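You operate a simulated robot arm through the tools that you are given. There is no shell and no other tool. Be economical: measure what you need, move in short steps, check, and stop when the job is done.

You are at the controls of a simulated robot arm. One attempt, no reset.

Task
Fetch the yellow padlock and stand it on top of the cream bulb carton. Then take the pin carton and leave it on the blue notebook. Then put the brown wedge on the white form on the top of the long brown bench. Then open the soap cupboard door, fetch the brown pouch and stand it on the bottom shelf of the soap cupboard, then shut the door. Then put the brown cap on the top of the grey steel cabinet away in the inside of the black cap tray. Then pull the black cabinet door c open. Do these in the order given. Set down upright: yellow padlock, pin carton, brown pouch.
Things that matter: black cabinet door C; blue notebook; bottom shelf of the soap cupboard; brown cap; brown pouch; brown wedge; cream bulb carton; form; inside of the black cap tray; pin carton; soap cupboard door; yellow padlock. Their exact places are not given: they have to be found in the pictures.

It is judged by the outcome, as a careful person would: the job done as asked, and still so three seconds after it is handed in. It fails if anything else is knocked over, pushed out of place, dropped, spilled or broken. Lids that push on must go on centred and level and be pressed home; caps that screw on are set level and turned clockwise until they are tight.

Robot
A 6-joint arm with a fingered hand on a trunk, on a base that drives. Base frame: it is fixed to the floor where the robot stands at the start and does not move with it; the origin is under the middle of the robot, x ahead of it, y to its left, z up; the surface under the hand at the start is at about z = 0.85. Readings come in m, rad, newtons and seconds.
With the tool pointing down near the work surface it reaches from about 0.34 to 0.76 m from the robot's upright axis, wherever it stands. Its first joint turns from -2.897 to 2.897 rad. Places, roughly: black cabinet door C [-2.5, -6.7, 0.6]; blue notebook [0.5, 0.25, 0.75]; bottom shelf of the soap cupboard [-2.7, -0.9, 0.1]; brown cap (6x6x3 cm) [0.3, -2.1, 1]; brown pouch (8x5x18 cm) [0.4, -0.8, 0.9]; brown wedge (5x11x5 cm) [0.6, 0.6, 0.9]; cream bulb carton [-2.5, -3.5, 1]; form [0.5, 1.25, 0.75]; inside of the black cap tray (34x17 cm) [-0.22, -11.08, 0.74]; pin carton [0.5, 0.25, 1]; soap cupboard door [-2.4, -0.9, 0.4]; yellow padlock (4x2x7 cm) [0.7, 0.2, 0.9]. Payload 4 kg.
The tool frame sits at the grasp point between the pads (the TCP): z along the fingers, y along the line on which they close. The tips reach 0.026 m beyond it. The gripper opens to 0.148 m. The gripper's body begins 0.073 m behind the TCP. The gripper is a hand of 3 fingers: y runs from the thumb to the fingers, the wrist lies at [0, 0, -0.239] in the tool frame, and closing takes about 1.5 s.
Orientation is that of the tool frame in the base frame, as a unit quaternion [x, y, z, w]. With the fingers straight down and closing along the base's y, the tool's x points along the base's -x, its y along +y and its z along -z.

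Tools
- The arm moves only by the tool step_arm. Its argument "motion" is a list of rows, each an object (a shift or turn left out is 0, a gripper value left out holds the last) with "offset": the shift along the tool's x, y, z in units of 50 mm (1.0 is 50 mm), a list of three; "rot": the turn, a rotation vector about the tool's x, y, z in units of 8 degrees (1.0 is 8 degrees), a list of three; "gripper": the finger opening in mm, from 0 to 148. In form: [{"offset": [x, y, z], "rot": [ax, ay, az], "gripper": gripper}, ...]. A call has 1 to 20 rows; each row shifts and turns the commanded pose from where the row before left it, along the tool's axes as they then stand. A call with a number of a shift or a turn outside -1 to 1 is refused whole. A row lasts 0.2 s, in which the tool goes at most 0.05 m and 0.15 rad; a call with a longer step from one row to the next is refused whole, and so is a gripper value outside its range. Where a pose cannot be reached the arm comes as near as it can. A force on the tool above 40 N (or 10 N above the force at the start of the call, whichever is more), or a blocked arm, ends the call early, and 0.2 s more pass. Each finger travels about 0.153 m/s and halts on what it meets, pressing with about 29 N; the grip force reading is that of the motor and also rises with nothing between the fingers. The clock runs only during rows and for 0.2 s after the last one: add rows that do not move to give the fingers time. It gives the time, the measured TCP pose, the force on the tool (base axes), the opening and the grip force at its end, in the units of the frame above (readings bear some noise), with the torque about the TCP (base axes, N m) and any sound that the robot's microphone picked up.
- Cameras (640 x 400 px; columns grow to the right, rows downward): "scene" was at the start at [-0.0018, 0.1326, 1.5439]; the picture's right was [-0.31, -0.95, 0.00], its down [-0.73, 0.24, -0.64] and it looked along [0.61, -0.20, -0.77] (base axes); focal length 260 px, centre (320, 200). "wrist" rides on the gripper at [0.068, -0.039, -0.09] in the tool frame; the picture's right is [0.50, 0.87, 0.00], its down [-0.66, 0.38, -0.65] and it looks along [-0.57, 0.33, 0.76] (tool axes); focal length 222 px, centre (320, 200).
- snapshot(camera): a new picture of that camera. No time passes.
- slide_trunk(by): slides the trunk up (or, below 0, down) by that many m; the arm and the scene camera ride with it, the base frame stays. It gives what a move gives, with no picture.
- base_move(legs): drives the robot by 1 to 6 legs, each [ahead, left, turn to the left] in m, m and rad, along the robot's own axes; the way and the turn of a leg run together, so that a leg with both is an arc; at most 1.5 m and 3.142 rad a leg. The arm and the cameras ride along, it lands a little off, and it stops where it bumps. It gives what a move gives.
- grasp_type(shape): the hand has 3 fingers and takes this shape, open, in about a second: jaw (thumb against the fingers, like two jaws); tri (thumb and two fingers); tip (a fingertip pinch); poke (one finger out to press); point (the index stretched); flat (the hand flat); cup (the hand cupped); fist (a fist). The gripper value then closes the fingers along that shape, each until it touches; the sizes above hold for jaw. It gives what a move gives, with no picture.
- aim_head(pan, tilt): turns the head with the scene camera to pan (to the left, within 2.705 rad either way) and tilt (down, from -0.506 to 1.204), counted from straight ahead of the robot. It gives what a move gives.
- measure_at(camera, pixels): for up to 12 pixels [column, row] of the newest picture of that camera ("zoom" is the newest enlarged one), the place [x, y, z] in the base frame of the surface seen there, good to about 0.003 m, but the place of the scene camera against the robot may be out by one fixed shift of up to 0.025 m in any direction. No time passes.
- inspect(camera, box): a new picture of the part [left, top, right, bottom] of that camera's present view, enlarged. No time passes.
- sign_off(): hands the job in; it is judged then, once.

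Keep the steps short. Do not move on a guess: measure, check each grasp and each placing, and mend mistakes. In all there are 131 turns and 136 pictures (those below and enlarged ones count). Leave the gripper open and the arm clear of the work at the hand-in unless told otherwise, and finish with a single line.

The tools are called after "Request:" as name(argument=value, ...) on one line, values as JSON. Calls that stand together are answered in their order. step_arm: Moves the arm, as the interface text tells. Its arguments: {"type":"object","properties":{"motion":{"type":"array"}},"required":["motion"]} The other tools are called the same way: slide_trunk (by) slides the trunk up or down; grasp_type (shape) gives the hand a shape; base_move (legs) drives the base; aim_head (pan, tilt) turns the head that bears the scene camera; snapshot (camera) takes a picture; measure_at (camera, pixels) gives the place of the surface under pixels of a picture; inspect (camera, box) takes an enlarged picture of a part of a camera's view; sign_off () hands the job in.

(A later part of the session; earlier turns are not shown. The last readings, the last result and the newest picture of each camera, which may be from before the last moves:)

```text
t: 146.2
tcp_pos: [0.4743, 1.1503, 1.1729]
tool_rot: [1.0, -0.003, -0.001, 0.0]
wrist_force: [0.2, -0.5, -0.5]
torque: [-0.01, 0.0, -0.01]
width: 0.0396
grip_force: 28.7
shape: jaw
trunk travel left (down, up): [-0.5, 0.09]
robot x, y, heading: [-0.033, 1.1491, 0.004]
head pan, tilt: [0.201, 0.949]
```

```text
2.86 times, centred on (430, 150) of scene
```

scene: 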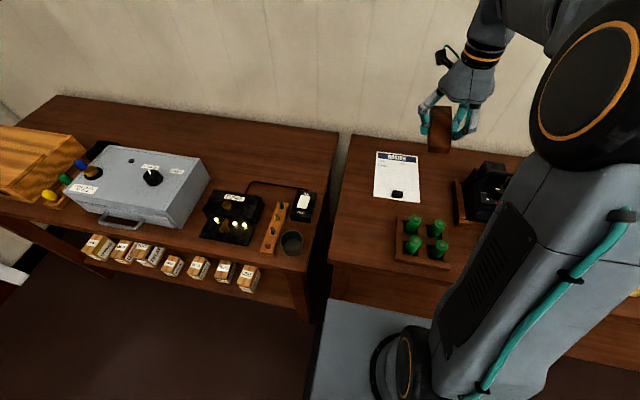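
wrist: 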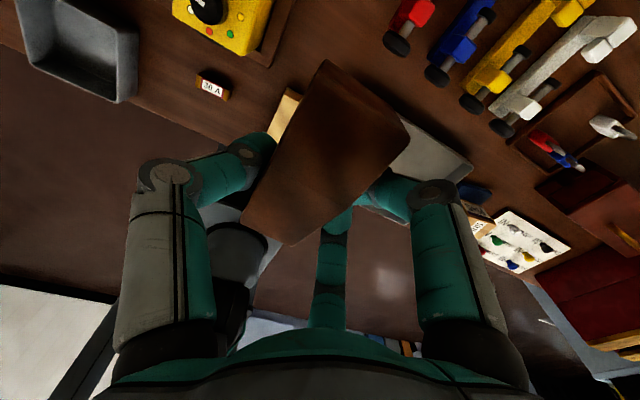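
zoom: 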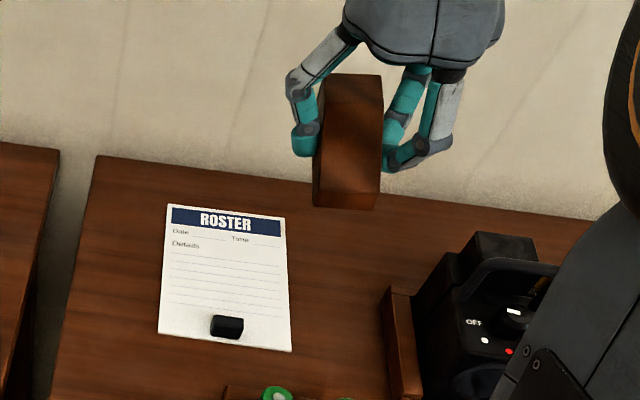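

Form spans x 0.49–0.68, y 1.105–1.252, with a paperweight at (0.50, 1.18). I'll set the wedge at (0.60, 1.18).

Request:
step_arm(motion=[{"offset": [0.9, -0.2, 0]}, {"offset": [0.9, -0.2, 0]}, {"offset": [0.82, -0.2, 0]}, {"offset": [0, 0, 0.9]}, {"offset": [0, 0, 0.9]}, {"offset": [0, 0, 0.9]}, {"offset": [0, 0, 0.9]}, {"offset": [0, 0, 0.9]}, {"offset": [0, 0, 0.7]}, {}])

Request:
inspect(camera="scene", box=[350, 80, 510, 220])

Request:
snapshot(camera="wrist")

```text
t: 148.4
tcp_pos: [0.6058, 1.1812, 0.912]
tool_rot: [1.0, -0.003, -0.001, -0.001]
wrist_force: [0.7, 0.0, -1.0]
torque: [0.01, -0.02, -0.01]
width: 0.0393
grip_force: 29.1
shape: jaw
trunk travel left (down, up): [-0.5, 0.09]
robot x, y, heading: [-0.0324, 1.1475, 0.007]
head pan, tilt: [0.201, 0.949]
```

```text
2.86 times, centred on (430, 150) of scene
```

zoom: 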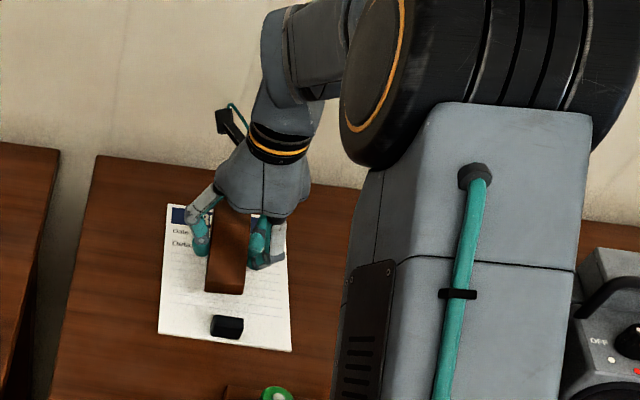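

```text
66 pictures are left
```

wrist: 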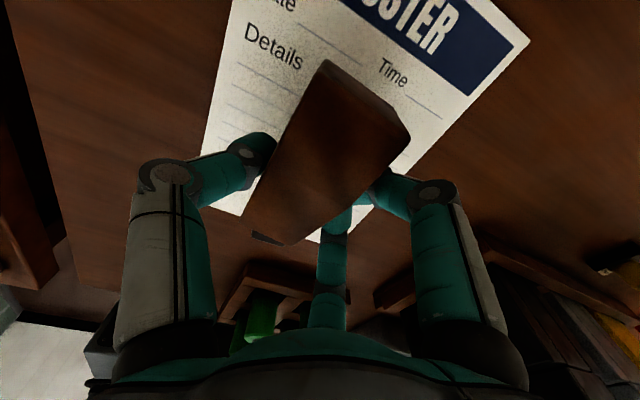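

Centred over the form and clear of the paperweight. Lower the rest.

Request:
step_arm(motion=[{"offset": [0, 0, 0.35]}, {"offset": [0, 0, 0.15]}, {"offset": [0, 0, 0.06]}, {}])

```text
t: 149.4
tcp_pos: [0.6047, 1.1799, 0.885]
tool_rot: [1.0, -0.004, 0.002, 0.001]
wrist_force: [0.0, 0.7, 15.9]
torque: [0.5, 0.03, 0.0]
width: 0.0395
grip_force: 28.7
shape: jaw
trunk travel left (down, up): [-0.5, 0.09]
robot x, y, heading: [-0.0322, 1.149, 0.008]
head pan, tilt: [0.201, 0.949]
```

Contact felt. Back off 1 mm, open and rise.

Request:
step_arm(motion=[{"offset": [0, 0, -0.03]}, {"gripper": 48}, {"gripper": 58}, {"gripper": 70}, {}, {"offset": [0, 0, -0.5]}, {"offset": [0, 0, -0.9]}, {"offset": [0, 0, -0.9]}, {"offset": [0, 0, -0.9]}, {"offset": [0, 0, -0.9]}, {"offset": [0, 0, -0.9]}, {"offset": [0, 0, -0.9]}, {"offset": [-0.9, 0, 0]}, {"offset": [-0.9, 0, 0]}, {"offset": [-0.9, 0, 0]}, {"offset": [-0.9, 0, 0]}])

Request:
inspect(camera="scene", box=[350, 80, 510, 220])

```text
t: 152.8
tcp_pos: [0.4271, 1.1819, 1.1821]
tool_rot: [1.0, -0.004, 0.0, 0.0]
wrist_force: [0.9, -0.5, 0.2]
torque: [0.01, -0.01, -0.01]
width: 0.0695
grip_force: 0.2
shape: jaw
trunk travel left (down, up): [-0.5, 0.09]
robot x, y, heading: [-0.0327, 1.1473, -0.001]
head pan, tilt: [0.201, 0.949]
```

```text
2.86 times, centred on (430, 150) of scene
```

zoom: 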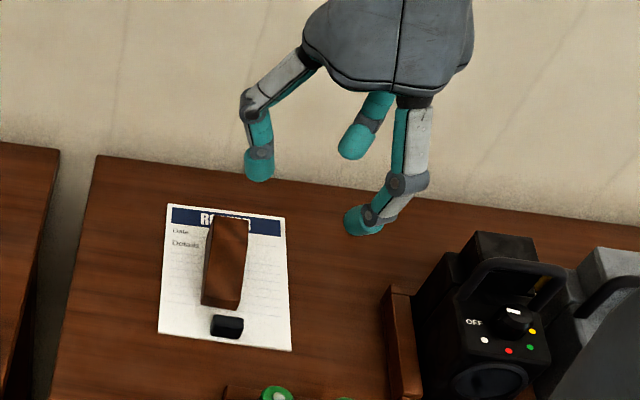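

Wedge lies on the form. Now to the soap cupboard: drive to about (-0.95, -0.9) facing it.

Request:
base_move(legs=[[-0.9, 0, 0], [0, 0, -1.571], [1.5, 0, 0], [0.55, 0, 0], [0, 0, -1.571]])

Request:
aim_head(pan=0.15, tilt=0.5)

Request:
snapshot(camera="scene")

```text
t: 175.2
tcp_pos: [-1.4058, -0.9779, 1.1822]
tool_rot: [0.007, 1.0, 0.001, 0.0]
wrist_force: [-0.6, -0.5, -0.1]
torque: [-0.04, 0.01, -0.04]
width: 0.0697
grip_force: 0.1
shape: jaw
trunk travel left (down, up): [-0.5, 0.09]
robot x, y, heading: [-0.9452, -0.9473, 3.141]
head pan, tilt: [0.201, 0.949]
```

```text
t: 176.1
tcp_pos: [-1.407, -0.978, 1.1812]
tool_rot: [0.009, 1.0, 0.001, 0.001]
wrist_force: [0.1, 0.0, -0.3]
torque: [0.03, -0.01, 0.0]
width: 0.0696
grip_force: 0.0
shape: jaw
trunk travel left (down, up): [-0.5, 0.09]
robot x, y, heading: [-0.9488, -0.9482, 3.139]
head pan, tilt: [0.15, 0.499]
```

```text
64 pictures are left
```

scene: 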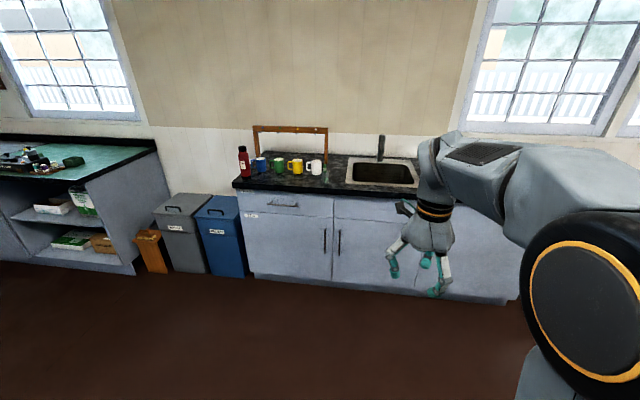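

Request:
inspect(camera="scene", box=[235, 180, 435, 310])

Request:
measure_at(camera="scene", pixels=[[339, 232], [339, 252], [345, 225], [343, 280], [380, 280], [390, 245], [325, 240], [333, 240], [335, 192], [410, 290], [360, 205], [330, 262]])

```text
3.08 times, centred on (335, 245) of scene
```

zoom: 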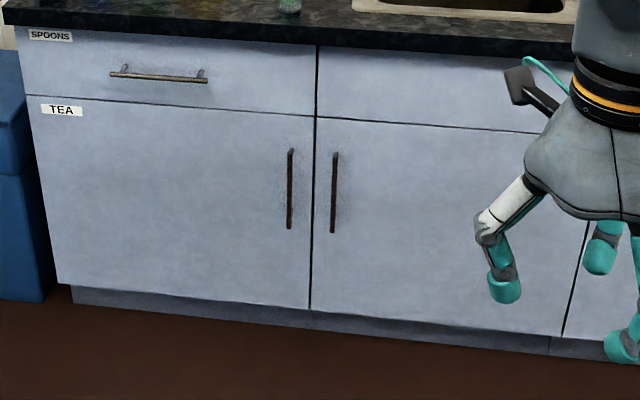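

```text
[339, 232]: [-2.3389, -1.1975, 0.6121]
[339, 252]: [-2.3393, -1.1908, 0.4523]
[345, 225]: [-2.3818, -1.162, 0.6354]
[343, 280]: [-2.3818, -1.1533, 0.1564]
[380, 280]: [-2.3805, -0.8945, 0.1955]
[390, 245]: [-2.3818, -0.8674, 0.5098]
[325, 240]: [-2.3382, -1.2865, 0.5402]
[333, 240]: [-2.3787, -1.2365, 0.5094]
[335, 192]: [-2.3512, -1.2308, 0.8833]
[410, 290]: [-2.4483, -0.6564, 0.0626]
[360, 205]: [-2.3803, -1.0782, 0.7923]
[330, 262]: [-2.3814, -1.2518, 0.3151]
```

The middle door (handle at about (-2.339, -1.195), z 0.43–0.64) is the soap cupboard. I lower the trunk and turn the tool horizontal here in free space.

Request:
slide_trunk(by=-0.45)

Request:
step_arm(motion=[{"offset": [0.6, 0, 0], "rot": [0, 0.9, 0]}, {"offset": [0.57, 0, 0.1], "rot": [0, 0.9, 0]}, {"offset": [0.5, 0, 0.2], "rot": [0, 0.9, 0]}, {"offset": [0.4, 0, 0.3], "rot": [0, 0.9, 0]}, {"offset": [0.3, 0, 0.4], "rot": [0, 0.9, 0]}, {"offset": [0.2, 0, 0.5], "rot": [0, 0.9, 0]}, {"rot": [0, 0.9, 0]}, {"rot": [0, 0.9, 0]}, {"rot": [0, 0.9, 0]}, {"rot": [0, 0.9, 0]}, {"rot": [0, 0.9, 0]}, {"rot": [0, 0.9, 0]}, {"rot": [0, 0.45, 0]}, {}])

Request:
snapshot(camera="scene")

Request:
snapshot(camera="wrist")

```text
refused: -0.45 is not a number from -0.4 to 0.4
```

```text
t: 179.1
tcp_pos: [-1.5618, -0.9752, 1.146]
tool_rot: [-0.006, -0.707, -0.006, 0.707]
wrist_force: [-0.1, 0.0, -0.4]
torque: [-0.01, -0.01, 0.03]
width: 0.07
grip_force: 0.0
shape: jaw
out of reach, approached as far as the arm can: row 8, 9
trunk travel left (down, up): [-0.5, 0.09]
robot x, y, heading: [-0.9479, -0.9464, 3.135]
head pan, tilt: [0.15, 0.499]
```

```text
62 pictures are left
```

scene: 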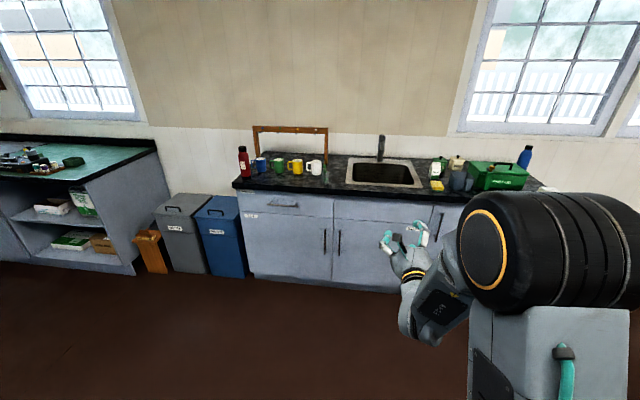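

```text
61 pictures are left
```

wrist: 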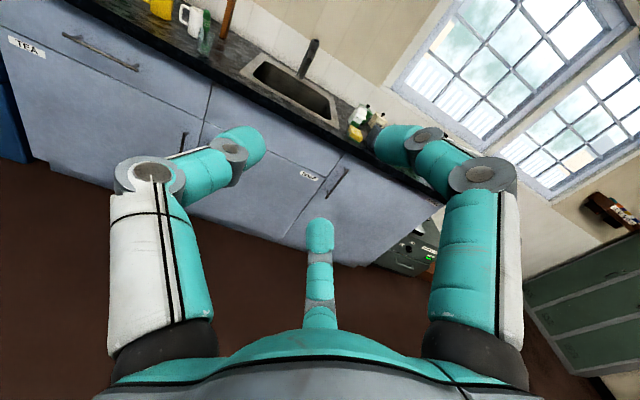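

Request:
inspect(camera="wrist", box=[160, 90, 380, 270])

Request:
slide_trunk(by=-0.4)

Request:
slide_trunk(by=-0.1)

Request:
base_move(legs=[[0.6, 0.5, 0]])

Request:
snapshot(camera="wrist")

```text
2.22 times, centred on (270, 180) of wrist
```

zoom: 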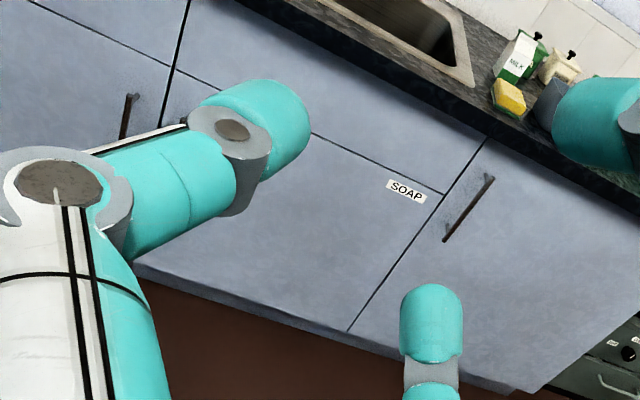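

```text
t: 182.9
tcp_pos: [-1.5613, -0.9748, 0.7465]
tool_rot: [-0.006, -0.707, -0.006, 0.707]
wrist_force: [-0.9, 0.5, 0.0]
torque: [-0.01, 0.0, -0.04]
width: 0.0701
grip_force: 0.1
shape: jaw
trunk travel left (down, up): [-0.1, 0.49]
robot x, y, heading: [-0.9452, -0.9504, 3.136]
head pan, tilt: [0.15, 0.499]
```

```text
t: 184.3
tcp_pos: [-1.5619, -0.9752, 0.6456]
tool_rot: [0.005, 0.707, 0.006, -0.707]
wrist_force: [0.3, -0.7, -0.6]
torque: [0.02, 0.0, 0.02]
width: 0.0698
grip_force: 0.2
shape: jaw
trunk travel left (down, up): [0.0, 0.59]
robot x, y, heading: [-0.9498, -0.9472, 3.135]
head pan, tilt: [0.15, 0.499]
```

```text
t: 188.5
tcp_pos: [-2.1677, -1.4836, 0.6457]
tool_rot: [-0.002, -0.707, -0.002, 0.708]
wrist_force: [0.8, -0.4, 0.5]
torque: [0.02, 0.01, 0.02]
width: 0.0697
grip_force: 0.1
shape: jaw
trunk travel left (down, up): [0.0, 0.59]
robot x, y, heading: [-1.5532, -1.4496, -3.142]
head pan, tilt: [0.15, 0.499]
```

```text
59 pictures are left
```

wrist: 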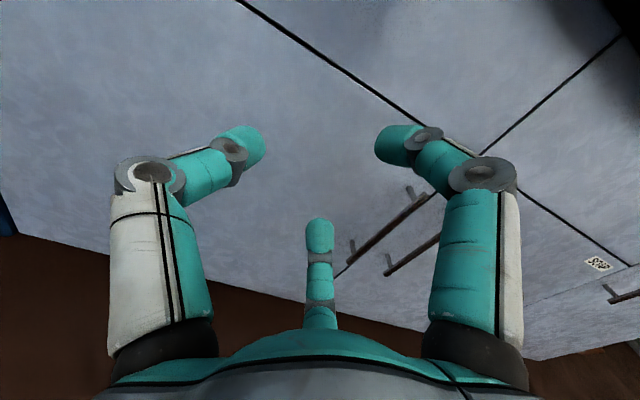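

Door labelled SOAP confirmed. Measure both handles from the wrist camera.

Request:
measure_at(camera="wrist", pixels=[[392, 270], [405, 260], [418, 250], [432, 240], [358, 256], [380, 234], [415, 203], [410, 280], [595, 265]])

```text
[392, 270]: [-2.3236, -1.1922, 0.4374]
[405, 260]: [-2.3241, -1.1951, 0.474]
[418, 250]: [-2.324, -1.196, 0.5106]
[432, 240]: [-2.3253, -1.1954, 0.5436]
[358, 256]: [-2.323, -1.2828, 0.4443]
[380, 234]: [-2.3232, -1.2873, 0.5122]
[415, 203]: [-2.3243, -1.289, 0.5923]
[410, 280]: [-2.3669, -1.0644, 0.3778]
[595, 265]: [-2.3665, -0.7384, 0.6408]
```

Handle bar centre ≈ (-2.330, -1.194). Moving laterally in front of it at z 0.53.

Request:
step_arm(motion=[{"offset": [-0.33, 0.828, 0], "gripper": 50}, {"offset": [-0.33, 0.828, 0]}, {"offset": [-0.33, 0.828, 0]}, {"offset": [-0.33, 0.828, 0]}, {"offset": [-0.33, 0.828, 0]}, {"offset": [-0.33, 0.828, 0]}, {"offset": [-0.33, 0.828, 0]}, {"offset": [0, 0, 0.9]}, {"offset": [0, 0, 0.7]}, {}])

Request:
snapshot(camera="wrist")

```text
t: 190.7
tcp_pos: [-2.2489, -1.1928, 0.5323]
tool_rot: [-0.002, -0.706, -0.002, 0.708]
wrist_force: [-0.2, 0.2, -0.1]
torque: [0.0, 0.05, -0.04]
width: 0.0502
grip_force: 0.0
shape: jaw
trunk travel left (down, up): [0.0, 0.59]
robot x, y, heading: [-1.5544, -1.4522, -3.144]
head pan, tilt: [0.15, 0.499]
```

```text
58 pictures are left
```

wrist: 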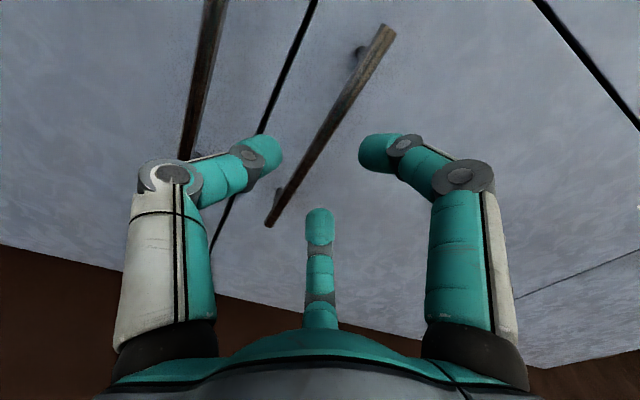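

The bar is between the fingers. Advance 8 cm and close.

Request:
step_arm(motion=[{"offset": [0, 0, 0.8]}, {"offset": [0, 0, 0.6]}, {"offset": [0, 0, 0.2]}, {"gripper": 25}, {"gripper": 5}, {"gripper": 5}, {"gripper": 5}])

Request:
snapshot(camera="wrist")

```text
t: 192.3
tcp_pos: [-2.3269, -1.191, 0.5305]
tool_rot: [-0.002, -0.707, -0.003, 0.707]
wrist_force: [-0.7, 3.5, -0.1]
torque: [-0.01, 0.03, 0.01]
width: 0.0057
grip_force: 0.2
shape: jaw
trunk travel left (down, up): [0.0, 0.59]
robot x, y, heading: [-1.5561, -1.45, -3.14]
head pan, tilt: [0.15, 0.499]
```

```text
57 pictures are left
```

wrist: 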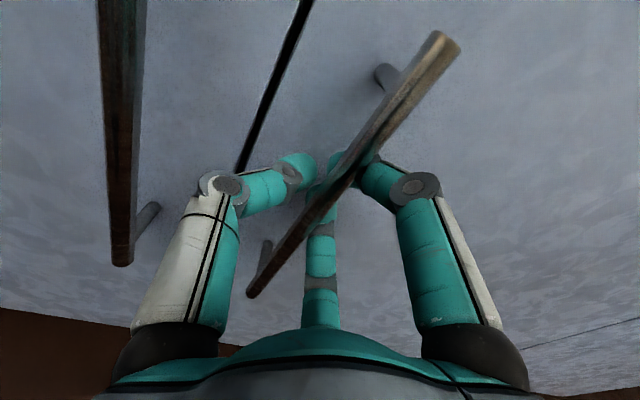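

Request:
step_arm(motion=[{"gripper": 0}, {"gripper": 0}, {"gripper": 0}])

Request:
inspect(camera="wrist", box=[240, 110, 420, 230])

Request:
measure_at(camera="zoom", pixels=[[440, 130], [400, 190], [330, 240], [240, 190], [300, 240], [360, 130], [310, 300], [460, 90]])

```text
t: 193.1
tcp_pos: [-2.3273, -1.1923, 0.5307]
tool_rot: [-0.003, -0.707, -0.003, 0.707]
wrist_force: [-0.5, 2.3, -0.3]
torque: [0.02, 0.03, 0.0]
width: 0.0003
grip_force: 29.3
shape: jaw
trunk travel left (down, up): [0.0, 0.59]
robot x, y, heading: [-1.5564, -1.451, -3.144]
head pan, tilt: [0.15, 0.499]
```

```text
3.33 times, centred on (330, 170) of wrist
```

zoom: 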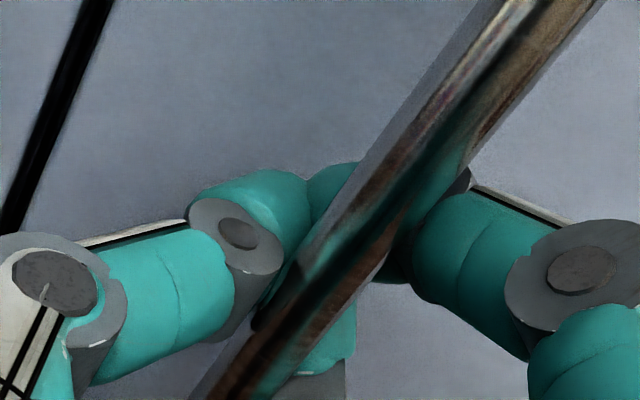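

```text
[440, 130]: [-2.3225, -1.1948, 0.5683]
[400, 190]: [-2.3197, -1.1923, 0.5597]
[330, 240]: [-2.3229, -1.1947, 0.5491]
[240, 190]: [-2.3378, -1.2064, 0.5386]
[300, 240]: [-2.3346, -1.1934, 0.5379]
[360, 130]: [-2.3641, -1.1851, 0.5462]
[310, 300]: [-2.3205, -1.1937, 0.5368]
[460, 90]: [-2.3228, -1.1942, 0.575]
```

The tips have closed behind the bar, caging it. Now I pull along the hinge arc (hinge ≈ (-2.367, -0.65)), turning with the door – first 10°.

Request:
step_arm(motion=[{"offset": [0, 0.061, -0.632], "rot": [0.4167, 0, 0]}, {"offset": [0, 0.061, -0.632], "rot": [0.4167, 0, 0]}, {"offset": [0, 0.061, -0.632], "rot": [0.4167, 0, 0]}, {}])

Request:
snapshot(camera="wrist")

```text
t: 194.1
tcp_pos: [-2.2316, -1.1776, 0.5307]
tool_rot: [0.059, -0.705, 0.059, 0.705]
wrist_force: [-2.9, 10.9, -0.7]
torque: [0.02, -0.01, -0.01]
width: 0.0
grip_force: 28.9
shape: jaw
trunk travel left (down, up): [0.0, 0.59]
robot x, y, heading: [-1.5571, -1.4498, -3.142]
head pan, tilt: [0.15, 0.499]
```

```text
55 pictures are left
```

wrist: 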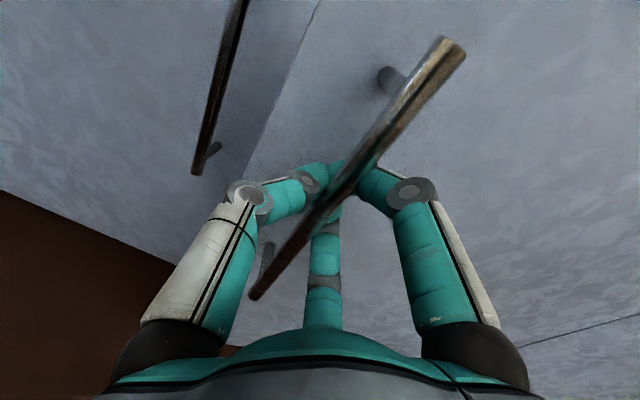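

The door is opening. Continue with a little more +y.

Request:
step_arm(motion=[{"offset": [0, 0.12, -0.632], "rot": [0.4167, 0, 0]}, {"offset": [0, 0.1, -0.632], "rot": [0.4167, 0, 0]}, {"offset": [0, 0.08, -0.632], "rot": [0.4167, 0, 0]}, {"offset": [0, 0.08, -0.632], "rot": [0.4167, 0, 0]}, {"offset": [0, 0.08, -0.632], "rot": [0.4167, 0, 0]}, {"offset": [0, 0.08, -0.632], "rot": [0.4167, 0, 0]}, {}])

```text
t: 195.7
tcp_pos: [-2.0586, -1.0946, 0.5311]
tool_rot: [0.179, -0.683, 0.181, 0.684]
wrist_force: [-0.3, 0.5, -0.5]
torque: [0.02, 0.01, 0.02]
width: 0.0001
grip_force: 29.4
shape: jaw
trunk travel left (down, up): [0.0, 0.59]
robot x, y, heading: [-1.5534, -1.4524, -3.141]
head pan, tilt: [0.15, 0.499]
```

Request:
step_arm(motion=[{"offset": [0, 0.061, -0.632], "rot": [0.4167, 0, 0]}, {"offset": [0, 0.061, -0.632], "rot": [0.4167, 0, 0]}, {"offset": [0, 0.061, -0.632], "rot": [0.4167, 0, 0]}, {"offset": [0, 0.061, -0.632], "rot": [0.4167, 0, 0]}, {"offset": [0, 0.061, -0.632], "rot": [0.4167, 0, 0]}, {}])

Request:
aim_head(pan=-0.5, tilt=0.6)

Request:
snapshot(camera="scene")

```text
t: 196.5
tcp_pos: [-1.9903, -1.0498, 0.5276]
tool_rot: [0.232, -0.667, 0.225, 0.671]
wrist_force: [-19.2, 17.5, 6.8]
torque: [-0.04, -0.16, 0.31]
width: 0.0001
grip_force: 28.8
shape: jaw
out of reach, approached as far as the arm can: row 3, 4
trunk travel left (down, up): [0.0, 0.59]
robot x, y, heading: [-1.5569, -1.453, -3.142]
head pan, tilt: [0.15, 0.499]
stopped in row 4: the force on the tool passed its limit at 56 N (the readings are from after the stop); the commanded pose is now the measured one
```

```text
t: 197.6
tcp_pos: [-1.9895, -1.0492, 0.5277]
tool_rot: [0.233, -0.667, 0.226, 0.671]
wrist_force: [-26.4, 26.2, 13.3]
torque: [0.03, -0.21, 0.44]
width: 0.0
grip_force: 29.1
shape: jaw
trunk travel left (down, up): [0.0, 0.59]
robot x, y, heading: [-1.5573, -1.452, -3.14]
head pan, tilt: [-0.499, 0.6]
```

```text
54 pictures are left
```

scene: 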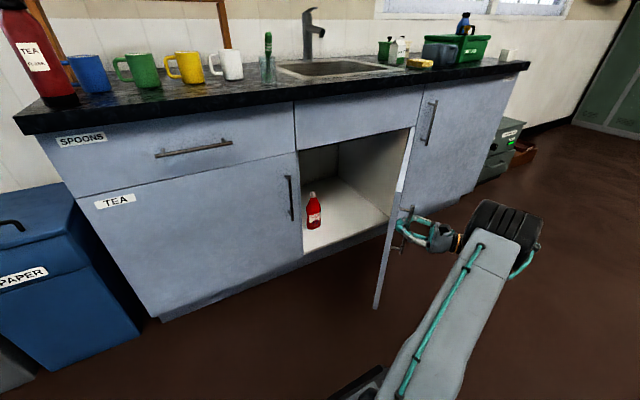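

The door is about 40° open and the arm is at its limit. I let go and back away, then I'll push the door further open from inside.

Request:
step_arm(motion=[{"gripper": 30}, {"gripper": 60}, {"gripper": 60}, {"offset": [0, 0, -0.6]}, {"offset": [0, 0, -0.6]}, {"offset": [0, 0, -0.6]}])

Request:
base_move(legs=[[-0.45, 0, 0]])

Request:
snapshot(camera="scene")

```text
t: 198.8
tcp_pos: [-1.952, -1.0345, 0.5204]
tool_rot: [0.229, -0.668, 0.217, 0.673]
wrist_force: [-28.0, 23.2, 8.4]
torque: [0.21, -0.13, 0.6]
width: 0.0682
grip_force: 0.2
shape: jaw
out of reach, approached as far as the arm can: row 4, 5
trunk travel left (down, up): [0.0, 0.59]
robot x, y, heading: [-1.5554, -1.4475, -3.137]
head pan, tilt: [-0.499, 0.6]
stopped in row 5: the force on the tool passed its limit at 56 N (the readings are from after the stop); the commanded pose is now the measured one
```

```text
t: 199.5
tcp_pos: [-1.9521, -1.0307, 0.5222]
tool_rot: [0.226, -0.669, 0.213, 0.676]
wrist_force: [-22.5, 19.1, 2.8]
torque: [-0.06, -0.03, 0.43]
width: 0.0664
grip_force: 0.1
shape: jaw
trunk travel left (down, up): [0.0, 0.59]
robot x, y, heading: [-1.5563, -1.4503, -3.132]
head pan, tilt: [-0.499, 0.6]
stopped in leg 1: the force on the tool passed its limit at 54 N (the readings are from after the stop); the commanded pose is now the measured one
```

```text
53 pictures are left
```

scene: 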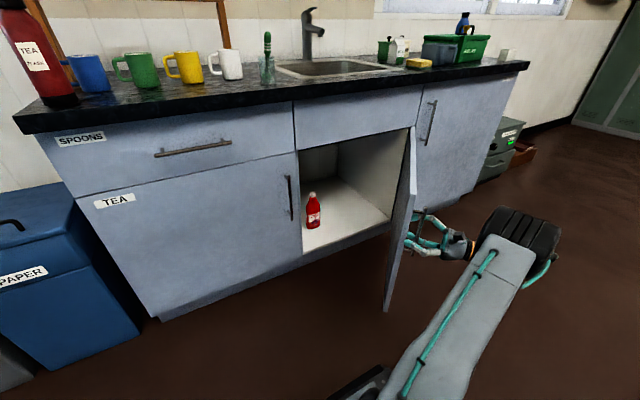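

A finger still hooks the bar. Look before freeing it.

Request:
snapshot(camera="wrist")

Request:
inspect(camera="scene", box=[370, 180, 530, 310])

```text
52 pictures are left
```

wrist: 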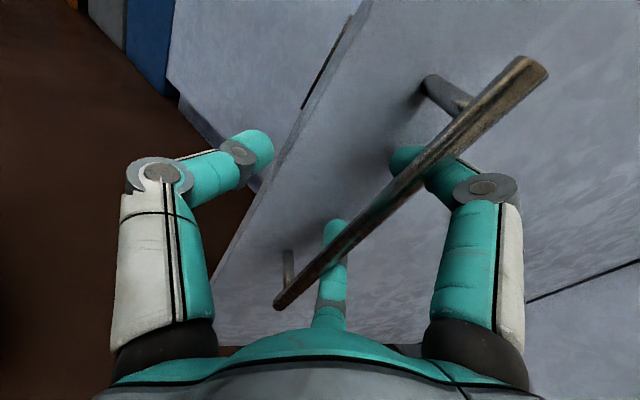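

```text
3.08 times, centred on (450, 245) of scene
```

zoom: 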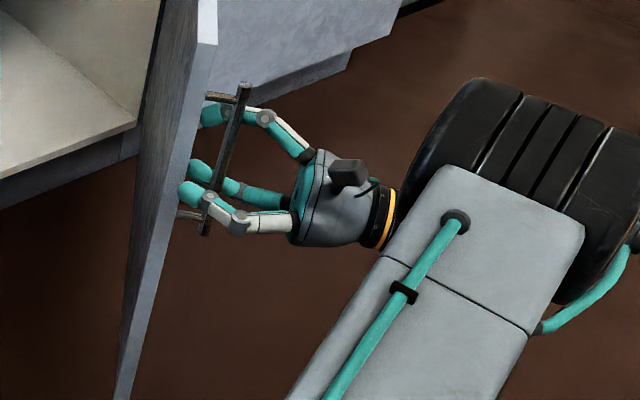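

Request:
step_arm(motion=[{"offset": [0, 0, 0.4], "gripper": 66}, {"gripper": 90}, {"gripper": 115}, {"gripper": 115}, {"gripper": 115}])

Request:
snapshot(camera="wrist")

```text
t: 200.7
tcp_pos: [-1.9669, -1.0448, 0.5204]
tool_rot: [0.229, -0.668, 0.216, 0.674]
wrist_force: [-2.4, 3.8, -3.0]
torque: [-0.19, -0.1, 0.06]
width: 0.1145
grip_force: 0.1
shape: jaw
trunk travel left (down, up): [0.0, 0.59]
robot x, y, heading: [-1.5523, -1.4502, -3.137]
head pan, tilt: [-0.499, 0.6]
```

```text
50 pictures are left
```

wrist: 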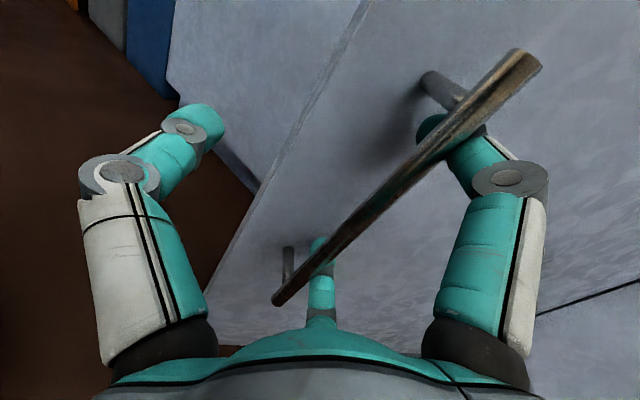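

Request:
step_arm(motion=[{"offset": [0, 0.4, 0], "gripper": 125}, {"offset": [0, 0.4, 0]}, {"offset": [0, 0, -0.3]}, {"offset": [0, 0, -0.3]}])

Request:
snapshot(camera="wrist")

```text
t: 201.7
tcp_pos: [-1.9635, -1.0268, 0.5103]
tool_rot: [0.228, -0.669, 0.213, 0.675]
wrist_force: [0.0, -0.6, 0.6]
torque: [-0.05, 0.0, 0.0]
width: 0.1247
grip_force: 0.1
shape: jaw
out of reach, approached as far as the arm can: row 1, 2, 3, 4
trunk travel left (down, up): [0.0, 0.59]
robot x, y, heading: [-1.5507, -1.4465, -3.136]
head pan, tilt: [-0.499, 0.6]
```

```text
49 pictures are left
```

wrist: 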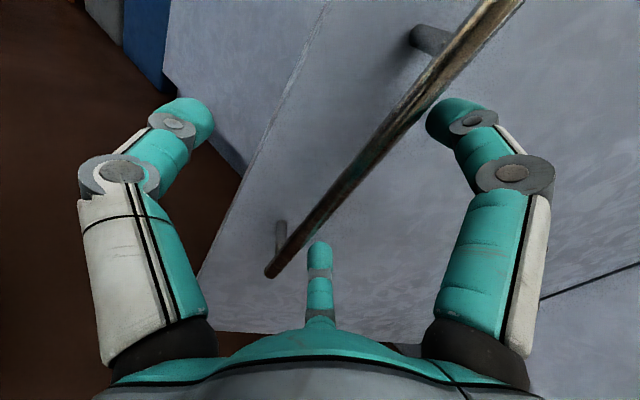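

The fingers are clear of the bar. Back away with the base along the tool axis, then straight back.

Request:
base_move(legs=[[-0.14, -0.125, 0], [-0.45, 0, 0]])

Request:
step_arm(motion=[{"gripper": 0, "rot": [-0.95, 0, 0]}, {"rot": [-0.95, 0, 0]}, {"rot": [-0.95, 0, 0]}, {"rot": [-0.95, 0, 0]}, {"rot": [-0.95, 0, 0]}, {"rot": [-0.95, 0, 0]}, {"rot": [-0.95, 0, 0]}, {"rot": [-0.95, 0, 0]}, {"rot": [-0.95, 0, 0]}, {"rot": [-0.95, 0, 0]}, {"rot": [-0.95, 0, 0]}])

Request:
snapshot(camera="scene")

```text
t: 205.6
tcp_pos: [-1.3671, -0.8954, 0.5094]
tool_rot: [0.226, -0.67, 0.21, 0.676]
wrist_force: [-0.6, -0.5, 0.9]
torque: [0.01, 0.02, -0.01]
width: 0.1248
grip_force: 0.1
shape: jaw
trunk travel left (down, up): [0.0, 0.59]
robot x, y, heading: [-0.9545, -1.3232, 3.14]
head pan, tilt: [-0.499, 0.6]
```

```text
t: 208.0
tcp_pos: [-1.3658, -0.8952, 0.5097]
tool_rot: [-0.282, -0.639, -0.29, 0.654]
wrist_force: [0.9, 0.0, 0.2]
torque: [-0.04, 0.03, -0.02]
width: 0.0002
grip_force: 29.4
shape: jaw
trunk travel left (down, up): [0.0, 0.59]
robot x, y, heading: [-0.9567, -1.3223, 3.139]
head pan, tilt: [-0.499, 0.6]
```

```text
48 pictures are left
```

scene: 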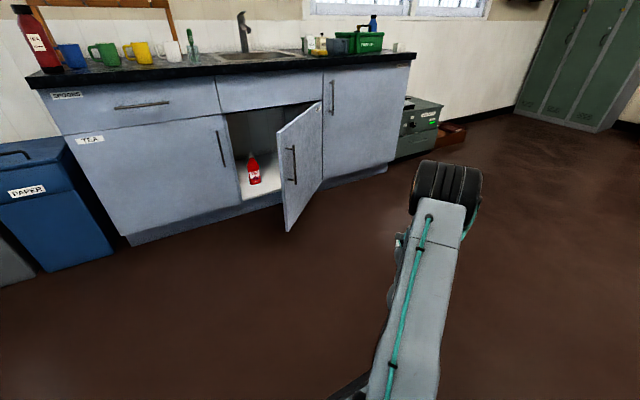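

The door stands ~45° open. I drive the closed hand in on its inner side: left 0.3, ahead 0.73.

Request:
base_move(legs=[[0, 0.32, 0], [0.73, 0, 0]])

Request:
snapshot(camera="scene")

```text
t: 213.7
tcp_pos: [-2.0827, -1.2073, 0.5102]
tool_rot: [-0.285, -0.638, -0.292, 0.653]
wrist_force: [-0.5, -0.5, 0.5]
torque: [0.0, 0.01, 0.04]
width: 0.0
grip_force: 28.9
shape: jaw
trunk travel left (down, up): [0.0, 0.59]
robot x, y, heading: [-1.6769, -1.6366, 3.124]
head pan, tilt: [-0.499, 0.6]
```

```text
47 pictures are left
```

scene: 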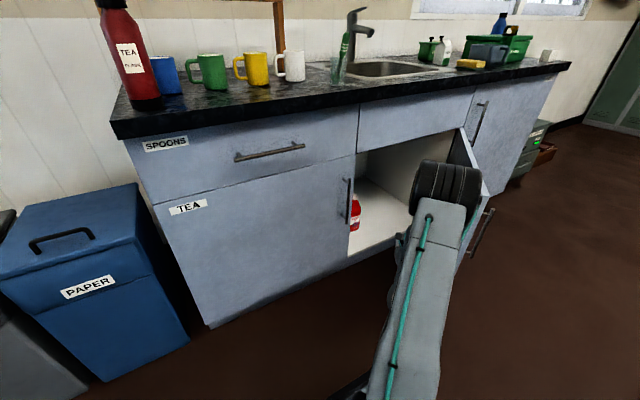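

Hand is on the inner side. Strafe right to push the door open.

Request:
base_move(legs=[[0, -0.3, 0], [0, -0.26, 0]])

Request:
snapshot(camera="scene")

```text
t: 217.1
tcp_pos: [-2.0705, -0.6528, 0.5087]
tool_rot: [-0.286, -0.637, -0.294, 0.652]
wrist_force: [7.1, -16.0, -1.9]
torque: [-0.05, -0.01, 0.08]
width: 0.0
grip_force: 29.2
shape: jaw
trunk travel left (down, up): [0.0, 0.59]
robot x, y, heading: [-1.6678, -1.0854, 3.123]
head pan, tilt: [-0.499, 0.6]
```

```text
46 pictures are left
```

scene: 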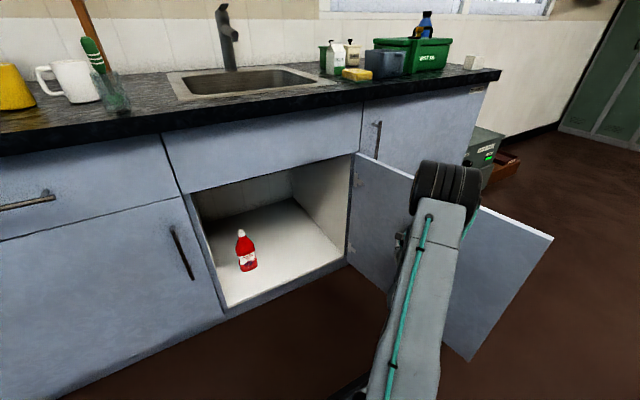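

The door is now wide open. Measure the shelf, the bottle and the door.

Request:
measure_at(camera="scene", pixels=[[247, 255], [248, 272], [290, 250], [280, 280], [315, 225], [230, 300], [345, 258], [295, 165], [548, 238], [465, 345], [350, 200], [340, 270]])

```text
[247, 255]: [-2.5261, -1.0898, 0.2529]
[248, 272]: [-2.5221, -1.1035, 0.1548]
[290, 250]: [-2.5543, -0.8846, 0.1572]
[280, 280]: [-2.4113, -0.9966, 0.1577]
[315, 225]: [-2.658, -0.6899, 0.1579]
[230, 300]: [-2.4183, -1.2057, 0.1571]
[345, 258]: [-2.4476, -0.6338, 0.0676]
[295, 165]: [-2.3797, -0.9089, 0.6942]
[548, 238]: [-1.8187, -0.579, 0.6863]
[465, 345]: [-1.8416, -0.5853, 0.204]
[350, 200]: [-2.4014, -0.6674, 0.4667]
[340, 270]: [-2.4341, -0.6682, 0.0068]
```

Now go for the pouch: move off the door, back up, raise the trunk and turn round to face the bench.

Request:
base_move(legs=[[0, 0.2, 0], [-0.7, 0, 0], [0, 0, 3.14]])

Request:
slide_trunk(by=0.4)

Request:
aim_head(pan=0.3, tilt=0.5)

Request:
snapshot(camera="scene")

```text
t: 229.3
tcp_pos: [-0.6076, -1.7538, 0.5085]
tool_rot: [0.625, -0.313, 0.639, 0.321]
wrist_force: [-0.7, -1.0, -0.8]
torque: [-0.01, 0.02, -0.02]
width: 0.0
grip_force: 29.2
shape: jaw
trunk travel left (down, up): [0.0, 0.59]
robot x, y, heading: [-0.9691, -1.2902, -0.098]
head pan, tilt: [-0.499, 0.6]
```

```text
t: 233.1
tcp_pos: [-0.6072, -1.7535, 0.9095]
tool_rot: [0.625, -0.313, 0.639, 0.321]
wrist_force: [0.0, 0.2, 1.0]
torque: [0.02, 0.01, -0.03]
width: 0.0002
grip_force: 28.7
shape: jaw
trunk travel left (down, up): [-0.4, 0.19]
robot x, y, heading: [-0.9696, -1.2899, -0.1]
head pan, tilt: [-0.499, 0.6]
```

```text
t: 234.3
tcp_pos: [-0.607, -1.7532, 0.91]
tool_rot: [0.625, -0.312, 0.64, 0.321]
wrist_force: [-0.4, 0.2, 0.3]
torque: [0.02, 0.0, -0.03]
width: 0.0
grip_force: 28.9
shape: jaw
trunk travel left (down, up): [-0.4, 0.19]
robot x, y, heading: [-0.9711, -1.2882, -0.102]
head pan, tilt: [0.3, 0.499]
```

```text
45 pictures are left
```

scene: 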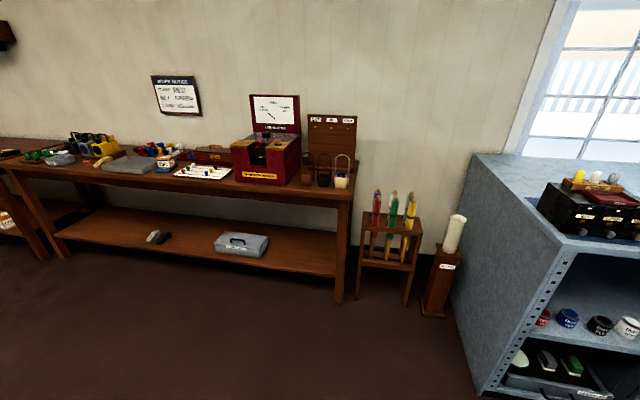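

Request:
inspect(camera="scene", box=[225, 100, 365, 210])

Request:
measure_at(camera="scene", pixels=[[308, 175], [309, 160], [323, 180], [341, 180], [308, 186], [290, 180], [270, 170], [345, 195], [330, 125]])

```text
3.64 times, centred on (295, 155) of scene
```

zoom: 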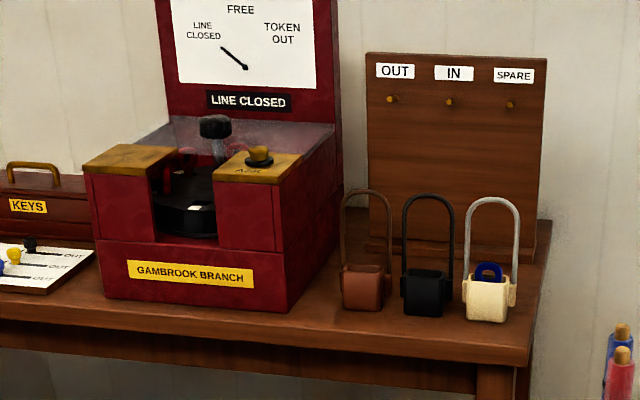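

```text
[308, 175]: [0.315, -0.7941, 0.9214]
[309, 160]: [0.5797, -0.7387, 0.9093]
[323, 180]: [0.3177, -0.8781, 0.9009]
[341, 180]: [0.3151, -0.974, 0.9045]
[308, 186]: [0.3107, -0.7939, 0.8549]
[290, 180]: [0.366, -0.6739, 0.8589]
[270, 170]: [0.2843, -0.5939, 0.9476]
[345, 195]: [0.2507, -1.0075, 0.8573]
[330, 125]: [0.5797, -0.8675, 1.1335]
```

The brown pouch (loop handle) stands leftmost at about (0.33, -0.794), black one 9 cm to its right. I reshape the arm: hand straight ahead, pitched 45° down, rolled so the thumb is on the right.

Request:
step_arm(motion=[{"rot": [0.95, 0, 0], "gripper": 120}, {"rot": [0.95, 0, 0]}, {"rot": [0.95, 0, 0]}, {"rot": [0.95, 0, 0]}, {"rot": [0.95, 0, 0]}, {"rot": [0.95, 0, 0]}, {"offset": [0, -0.9, 0], "rot": [0, -0.625, 0]}, {"offset": [0, -0.9, 0], "rot": [0, -0.625, 0]}, {"offset": [0, -0.9, 0], "rot": [0, -0.625, 0]}, {"offset": [0, -0.9, 0], "rot": [0, -0.625, 0]}, {"offset": [0, -0.9, 0], "rot": [0, -0.625, 0]}, {"offset": [0, -0.9, 0], "rot": [0, -0.625, 0]}, {"offset": [0, -0.9, 0], "rot": [0, -0.625, 0]}, {"offset": [0, -0.9, 0], "rot": [0, -0.625, 0]}, {"offset": [0, -0.9, 0], "rot": [0, -0.625, 0]}])

Request:
step_arm(motion=[{"rot": [0, 0, -1]}, {"rot": [0, 0, -1]}, {"rot": [0, 0, -1]}, {"rot": [0, 0, -1]}, {"rot": [0, 0, -1]}, {"rot": [0, 0, -1]}, {"rot": [0, 0, -1]}, {"rot": [0, 0, -1]}, {"rot": [0, 0, -1]}, {"rot": [0, 0, -1]}, {"rot": [0, 0, -1]}, {"rot": [0, 0, -1]}, {"rot": [0, 0, -1]}, {"rot": [0, 0, -1]}, {"rot": [0, 0, -1]}, {"rot": [0, 0, -1]}, {"rot": [0, 0, -1]}, {"rot": [0, 0, -1]}, {"rot": [0, 0, -1]}, {"rot": [0, 0, -1]}])

Request:
step_arm(motion=[{"rot": [0, 0, -1]}, {"rot": [0, 0, -1]}, {"rot": [0, 0, -0.5]}])

```text
t: 237.5
tcp_pos: [-0.501, -1.4263, 0.9207]
tool_rot: [0.92, -0.058, 0.387, 0.033]
wrist_force: [-0.1, 0.2, -0.5]
torque: [-0.02, 0.01, 0.01]
width: 0.1198
grip_force: 0.0
shape: jaw
out of reach, approached as far as the arm can: row 10, 11, 12, 13, 14
trunk travel left (down, up): [-0.4, 0.19]
robot x, y, heading: [-0.974, -1.2885, -0.104]
head pan, tilt: [0.3, 0.499]
```

```text
t: 241.7
tcp_pos: [-0.5017, -1.4255, 0.9219]
tool_rot: [0.216, 0.895, 0.034, 0.388]
wrist_force: [-0.2, -1.0, 0.3]
torque: [0.0, -0.04, 0.01]
width: 0.1198
grip_force: 0.0
shape: jaw
trunk travel left (down, up): [-0.4, 0.19]
robot x, y, heading: [-0.972, -1.2897, -0.107]
head pan, tilt: [0.3, 0.499]
```

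```text
t: 242.5
tcp_pos: [-0.5025, -1.4255, 0.9195]
tool_rot: [0.059, 0.919, -0.035, 0.389]
wrist_force: [-0.9, -0.5, -0.4]
torque: [0.0, -0.01, -0.02]
width: 0.1198
grip_force: 0.0
shape: jaw
trunk travel left (down, up): [-0.4, 0.19]
robot x, y, heading: [-0.9695, -1.289, -0.103]
head pan, tilt: [0.3, 0.499]
```

Orientation is right. Drive to just in front of the pouch.

Request:
base_move(legs=[[0, 0, 0.103], [0.63, 0.57, 0]])

Request:
aim_head(pan=0.0, tilt=0.6)

Request:
snapshot(camera="scene")

Request:
snapshot(camera="wrist")

```text
t: 247.5
tcp_pos: [0.1458, -0.8074, 0.9208]
tool_rot: [0.01, 0.92, -0.014, 0.39]
wrist_force: [0.0, -0.7, -0.4]
torque: [0.02, -0.02, -0.01]
width: 0.12
grip_force: 0.1
shape: jaw
trunk travel left (down, up): [-0.4, 0.19]
robot x, y, heading: [-0.3384, -0.7228, 0.002]
head pan, tilt: [0.3, 0.499]
```

```text
t: 248.3
tcp_pos: [0.1466, -0.8071, 0.9202]
tool_rot: [0.01, 0.921, -0.014, 0.39]
wrist_force: [0.2, 0.1, 0.9]
torque: [-0.02, 0.0, 0.0]
width: 0.1195
grip_force: 0.1
shape: jaw
trunk travel left (down, up): [-0.4, 0.19]
robot x, y, heading: [-0.3313, -0.7179, 0.002]
head pan, tilt: [0.0, 0.6]
```

```text
43 pictures are left
```

scene: 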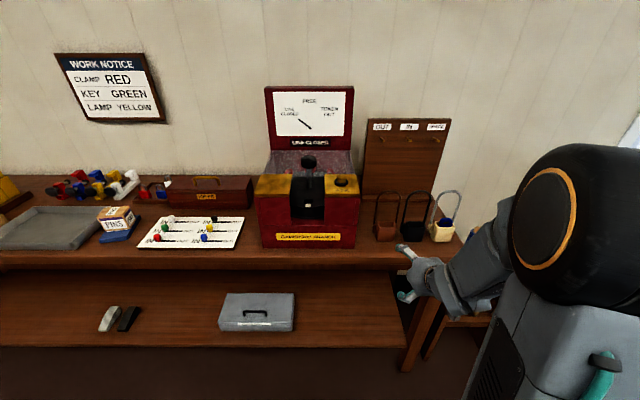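

```text
42 pictures are left
```

wrist: 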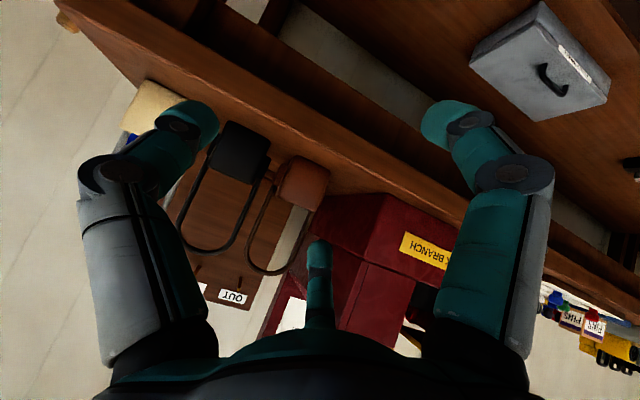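

Measure the pouch precisely in an enlarged wrist view.

Request:
inspect(camera="wrist", box=[170, 100, 370, 290])

Request:
measure_at(camera="wrist", pixels=[[305, 175], [285, 190], [320, 200], [328, 170], [297, 160], [240, 150], [268, 165], [262, 270], [340, 205], [300, 155], [272, 190], [318, 208]])

```text
2.11 times, centred on (270, 195) of wrist
```

zoom: 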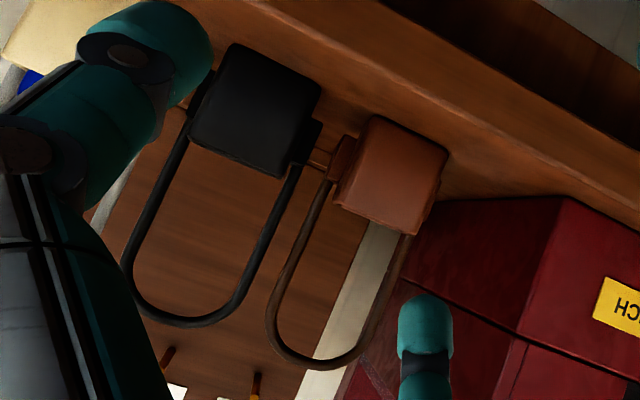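

```text
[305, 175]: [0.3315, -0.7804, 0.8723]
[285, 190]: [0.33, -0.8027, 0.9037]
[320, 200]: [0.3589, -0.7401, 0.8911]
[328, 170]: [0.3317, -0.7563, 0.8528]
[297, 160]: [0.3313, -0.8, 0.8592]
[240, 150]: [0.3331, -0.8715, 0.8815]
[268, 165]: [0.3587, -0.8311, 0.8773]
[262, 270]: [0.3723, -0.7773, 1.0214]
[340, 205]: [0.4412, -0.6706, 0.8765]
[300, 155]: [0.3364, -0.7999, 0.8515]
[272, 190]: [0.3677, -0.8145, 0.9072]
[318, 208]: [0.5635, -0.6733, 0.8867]
```

Lugs on the pouch leave little side room, so I'll take it by its loop handle: tool level, closing vertically, thumb under the arch. Turning the hand now at x≈0.15, clear of the bench things.

Request:
step_arm(motion=[{"offset": [0, 0.09, 0], "rot": [0, -0.9375, 0], "gripper": 90}, {"offset": [0, 0.09, 0], "rot": [0, -0.9375, 0]}, {"offset": [0, 0.09, 0], "rot": [0, -0.9375, 0]}, {"offset": [0, 0.09, 0], "rot": [0, -0.9375, 0]}, {"offset": [0, 0.09, 0], "rot": [0, -0.9375, 0]}, {"offset": [0, 0.09, 0], "rot": [0, -0.9375, 0]}, {"offset": [-1, 0, 0]}, {"offset": [-1, 0, 0]}, {"rot": [0, 0, 0.9375]}, {"rot": [0, 0, 0.9375]}, {"rot": [0, 0, 0.9375]}, {"rot": [0, 0, 0.9375]}, {"rot": [0, 0, 0.9375]}, {"rot": [0, 0, 0.9375]}, {"rot": [0, 0, 0.9375]}, {"rot": [0, 0, 0.9375]}, {"rot": [0, 0, 0.9375]}, {"rot": [0, 0, 0.9375]}, {"rot": [0, 0, 0.9375]}, {"rot": [0, 0, 0.9375]}])

Request:
snapshot(camera="wrist")

```text
t: 252.5
tcp_pos: [0.2325, -0.8075, 1.0439]
tool_rot: [0.5, 0.493, 0.492, 0.515]
wrist_force: [1.0, 0.2, 0.2]
torque: [-0.01, -0.02, 0.0]
width: 0.0904
grip_force: 0.2
shape: jaw
out of reach, approached as far as the arm can: row 1, 2, 3, 4, 5
trunk travel left (down, up): [-0.4, 0.19]
robot x, y, heading: [-0.3334, -0.7232, -0.001]
head pan, tilt: [0.0, 0.6]
```

```text
40 pictures are left
```

wrist: 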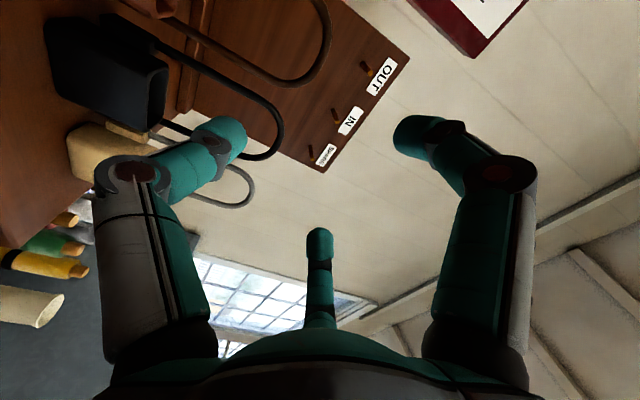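

Request:
measure_at(camera="wrist", pixels=[[327, 30], [318, 62], [298, 80], [270, 77], [235, 60], [280, 130], [270, 152], [323, 10]])

Request:
inspect(camera="scene", box=[350, 170, 480, 270])

```text
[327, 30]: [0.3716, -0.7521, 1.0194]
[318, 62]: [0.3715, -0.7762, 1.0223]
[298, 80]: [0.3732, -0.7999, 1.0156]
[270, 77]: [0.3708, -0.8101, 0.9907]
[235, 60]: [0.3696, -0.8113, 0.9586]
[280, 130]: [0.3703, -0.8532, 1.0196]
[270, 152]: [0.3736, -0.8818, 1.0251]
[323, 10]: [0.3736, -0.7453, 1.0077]
```

```text
4.00 times, centred on (415, 220) of scene
```

zoom: 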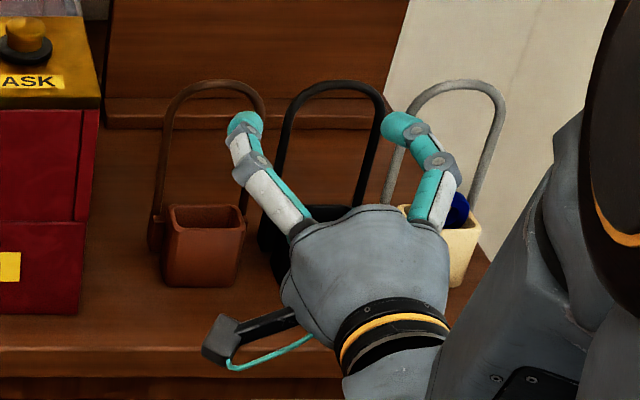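

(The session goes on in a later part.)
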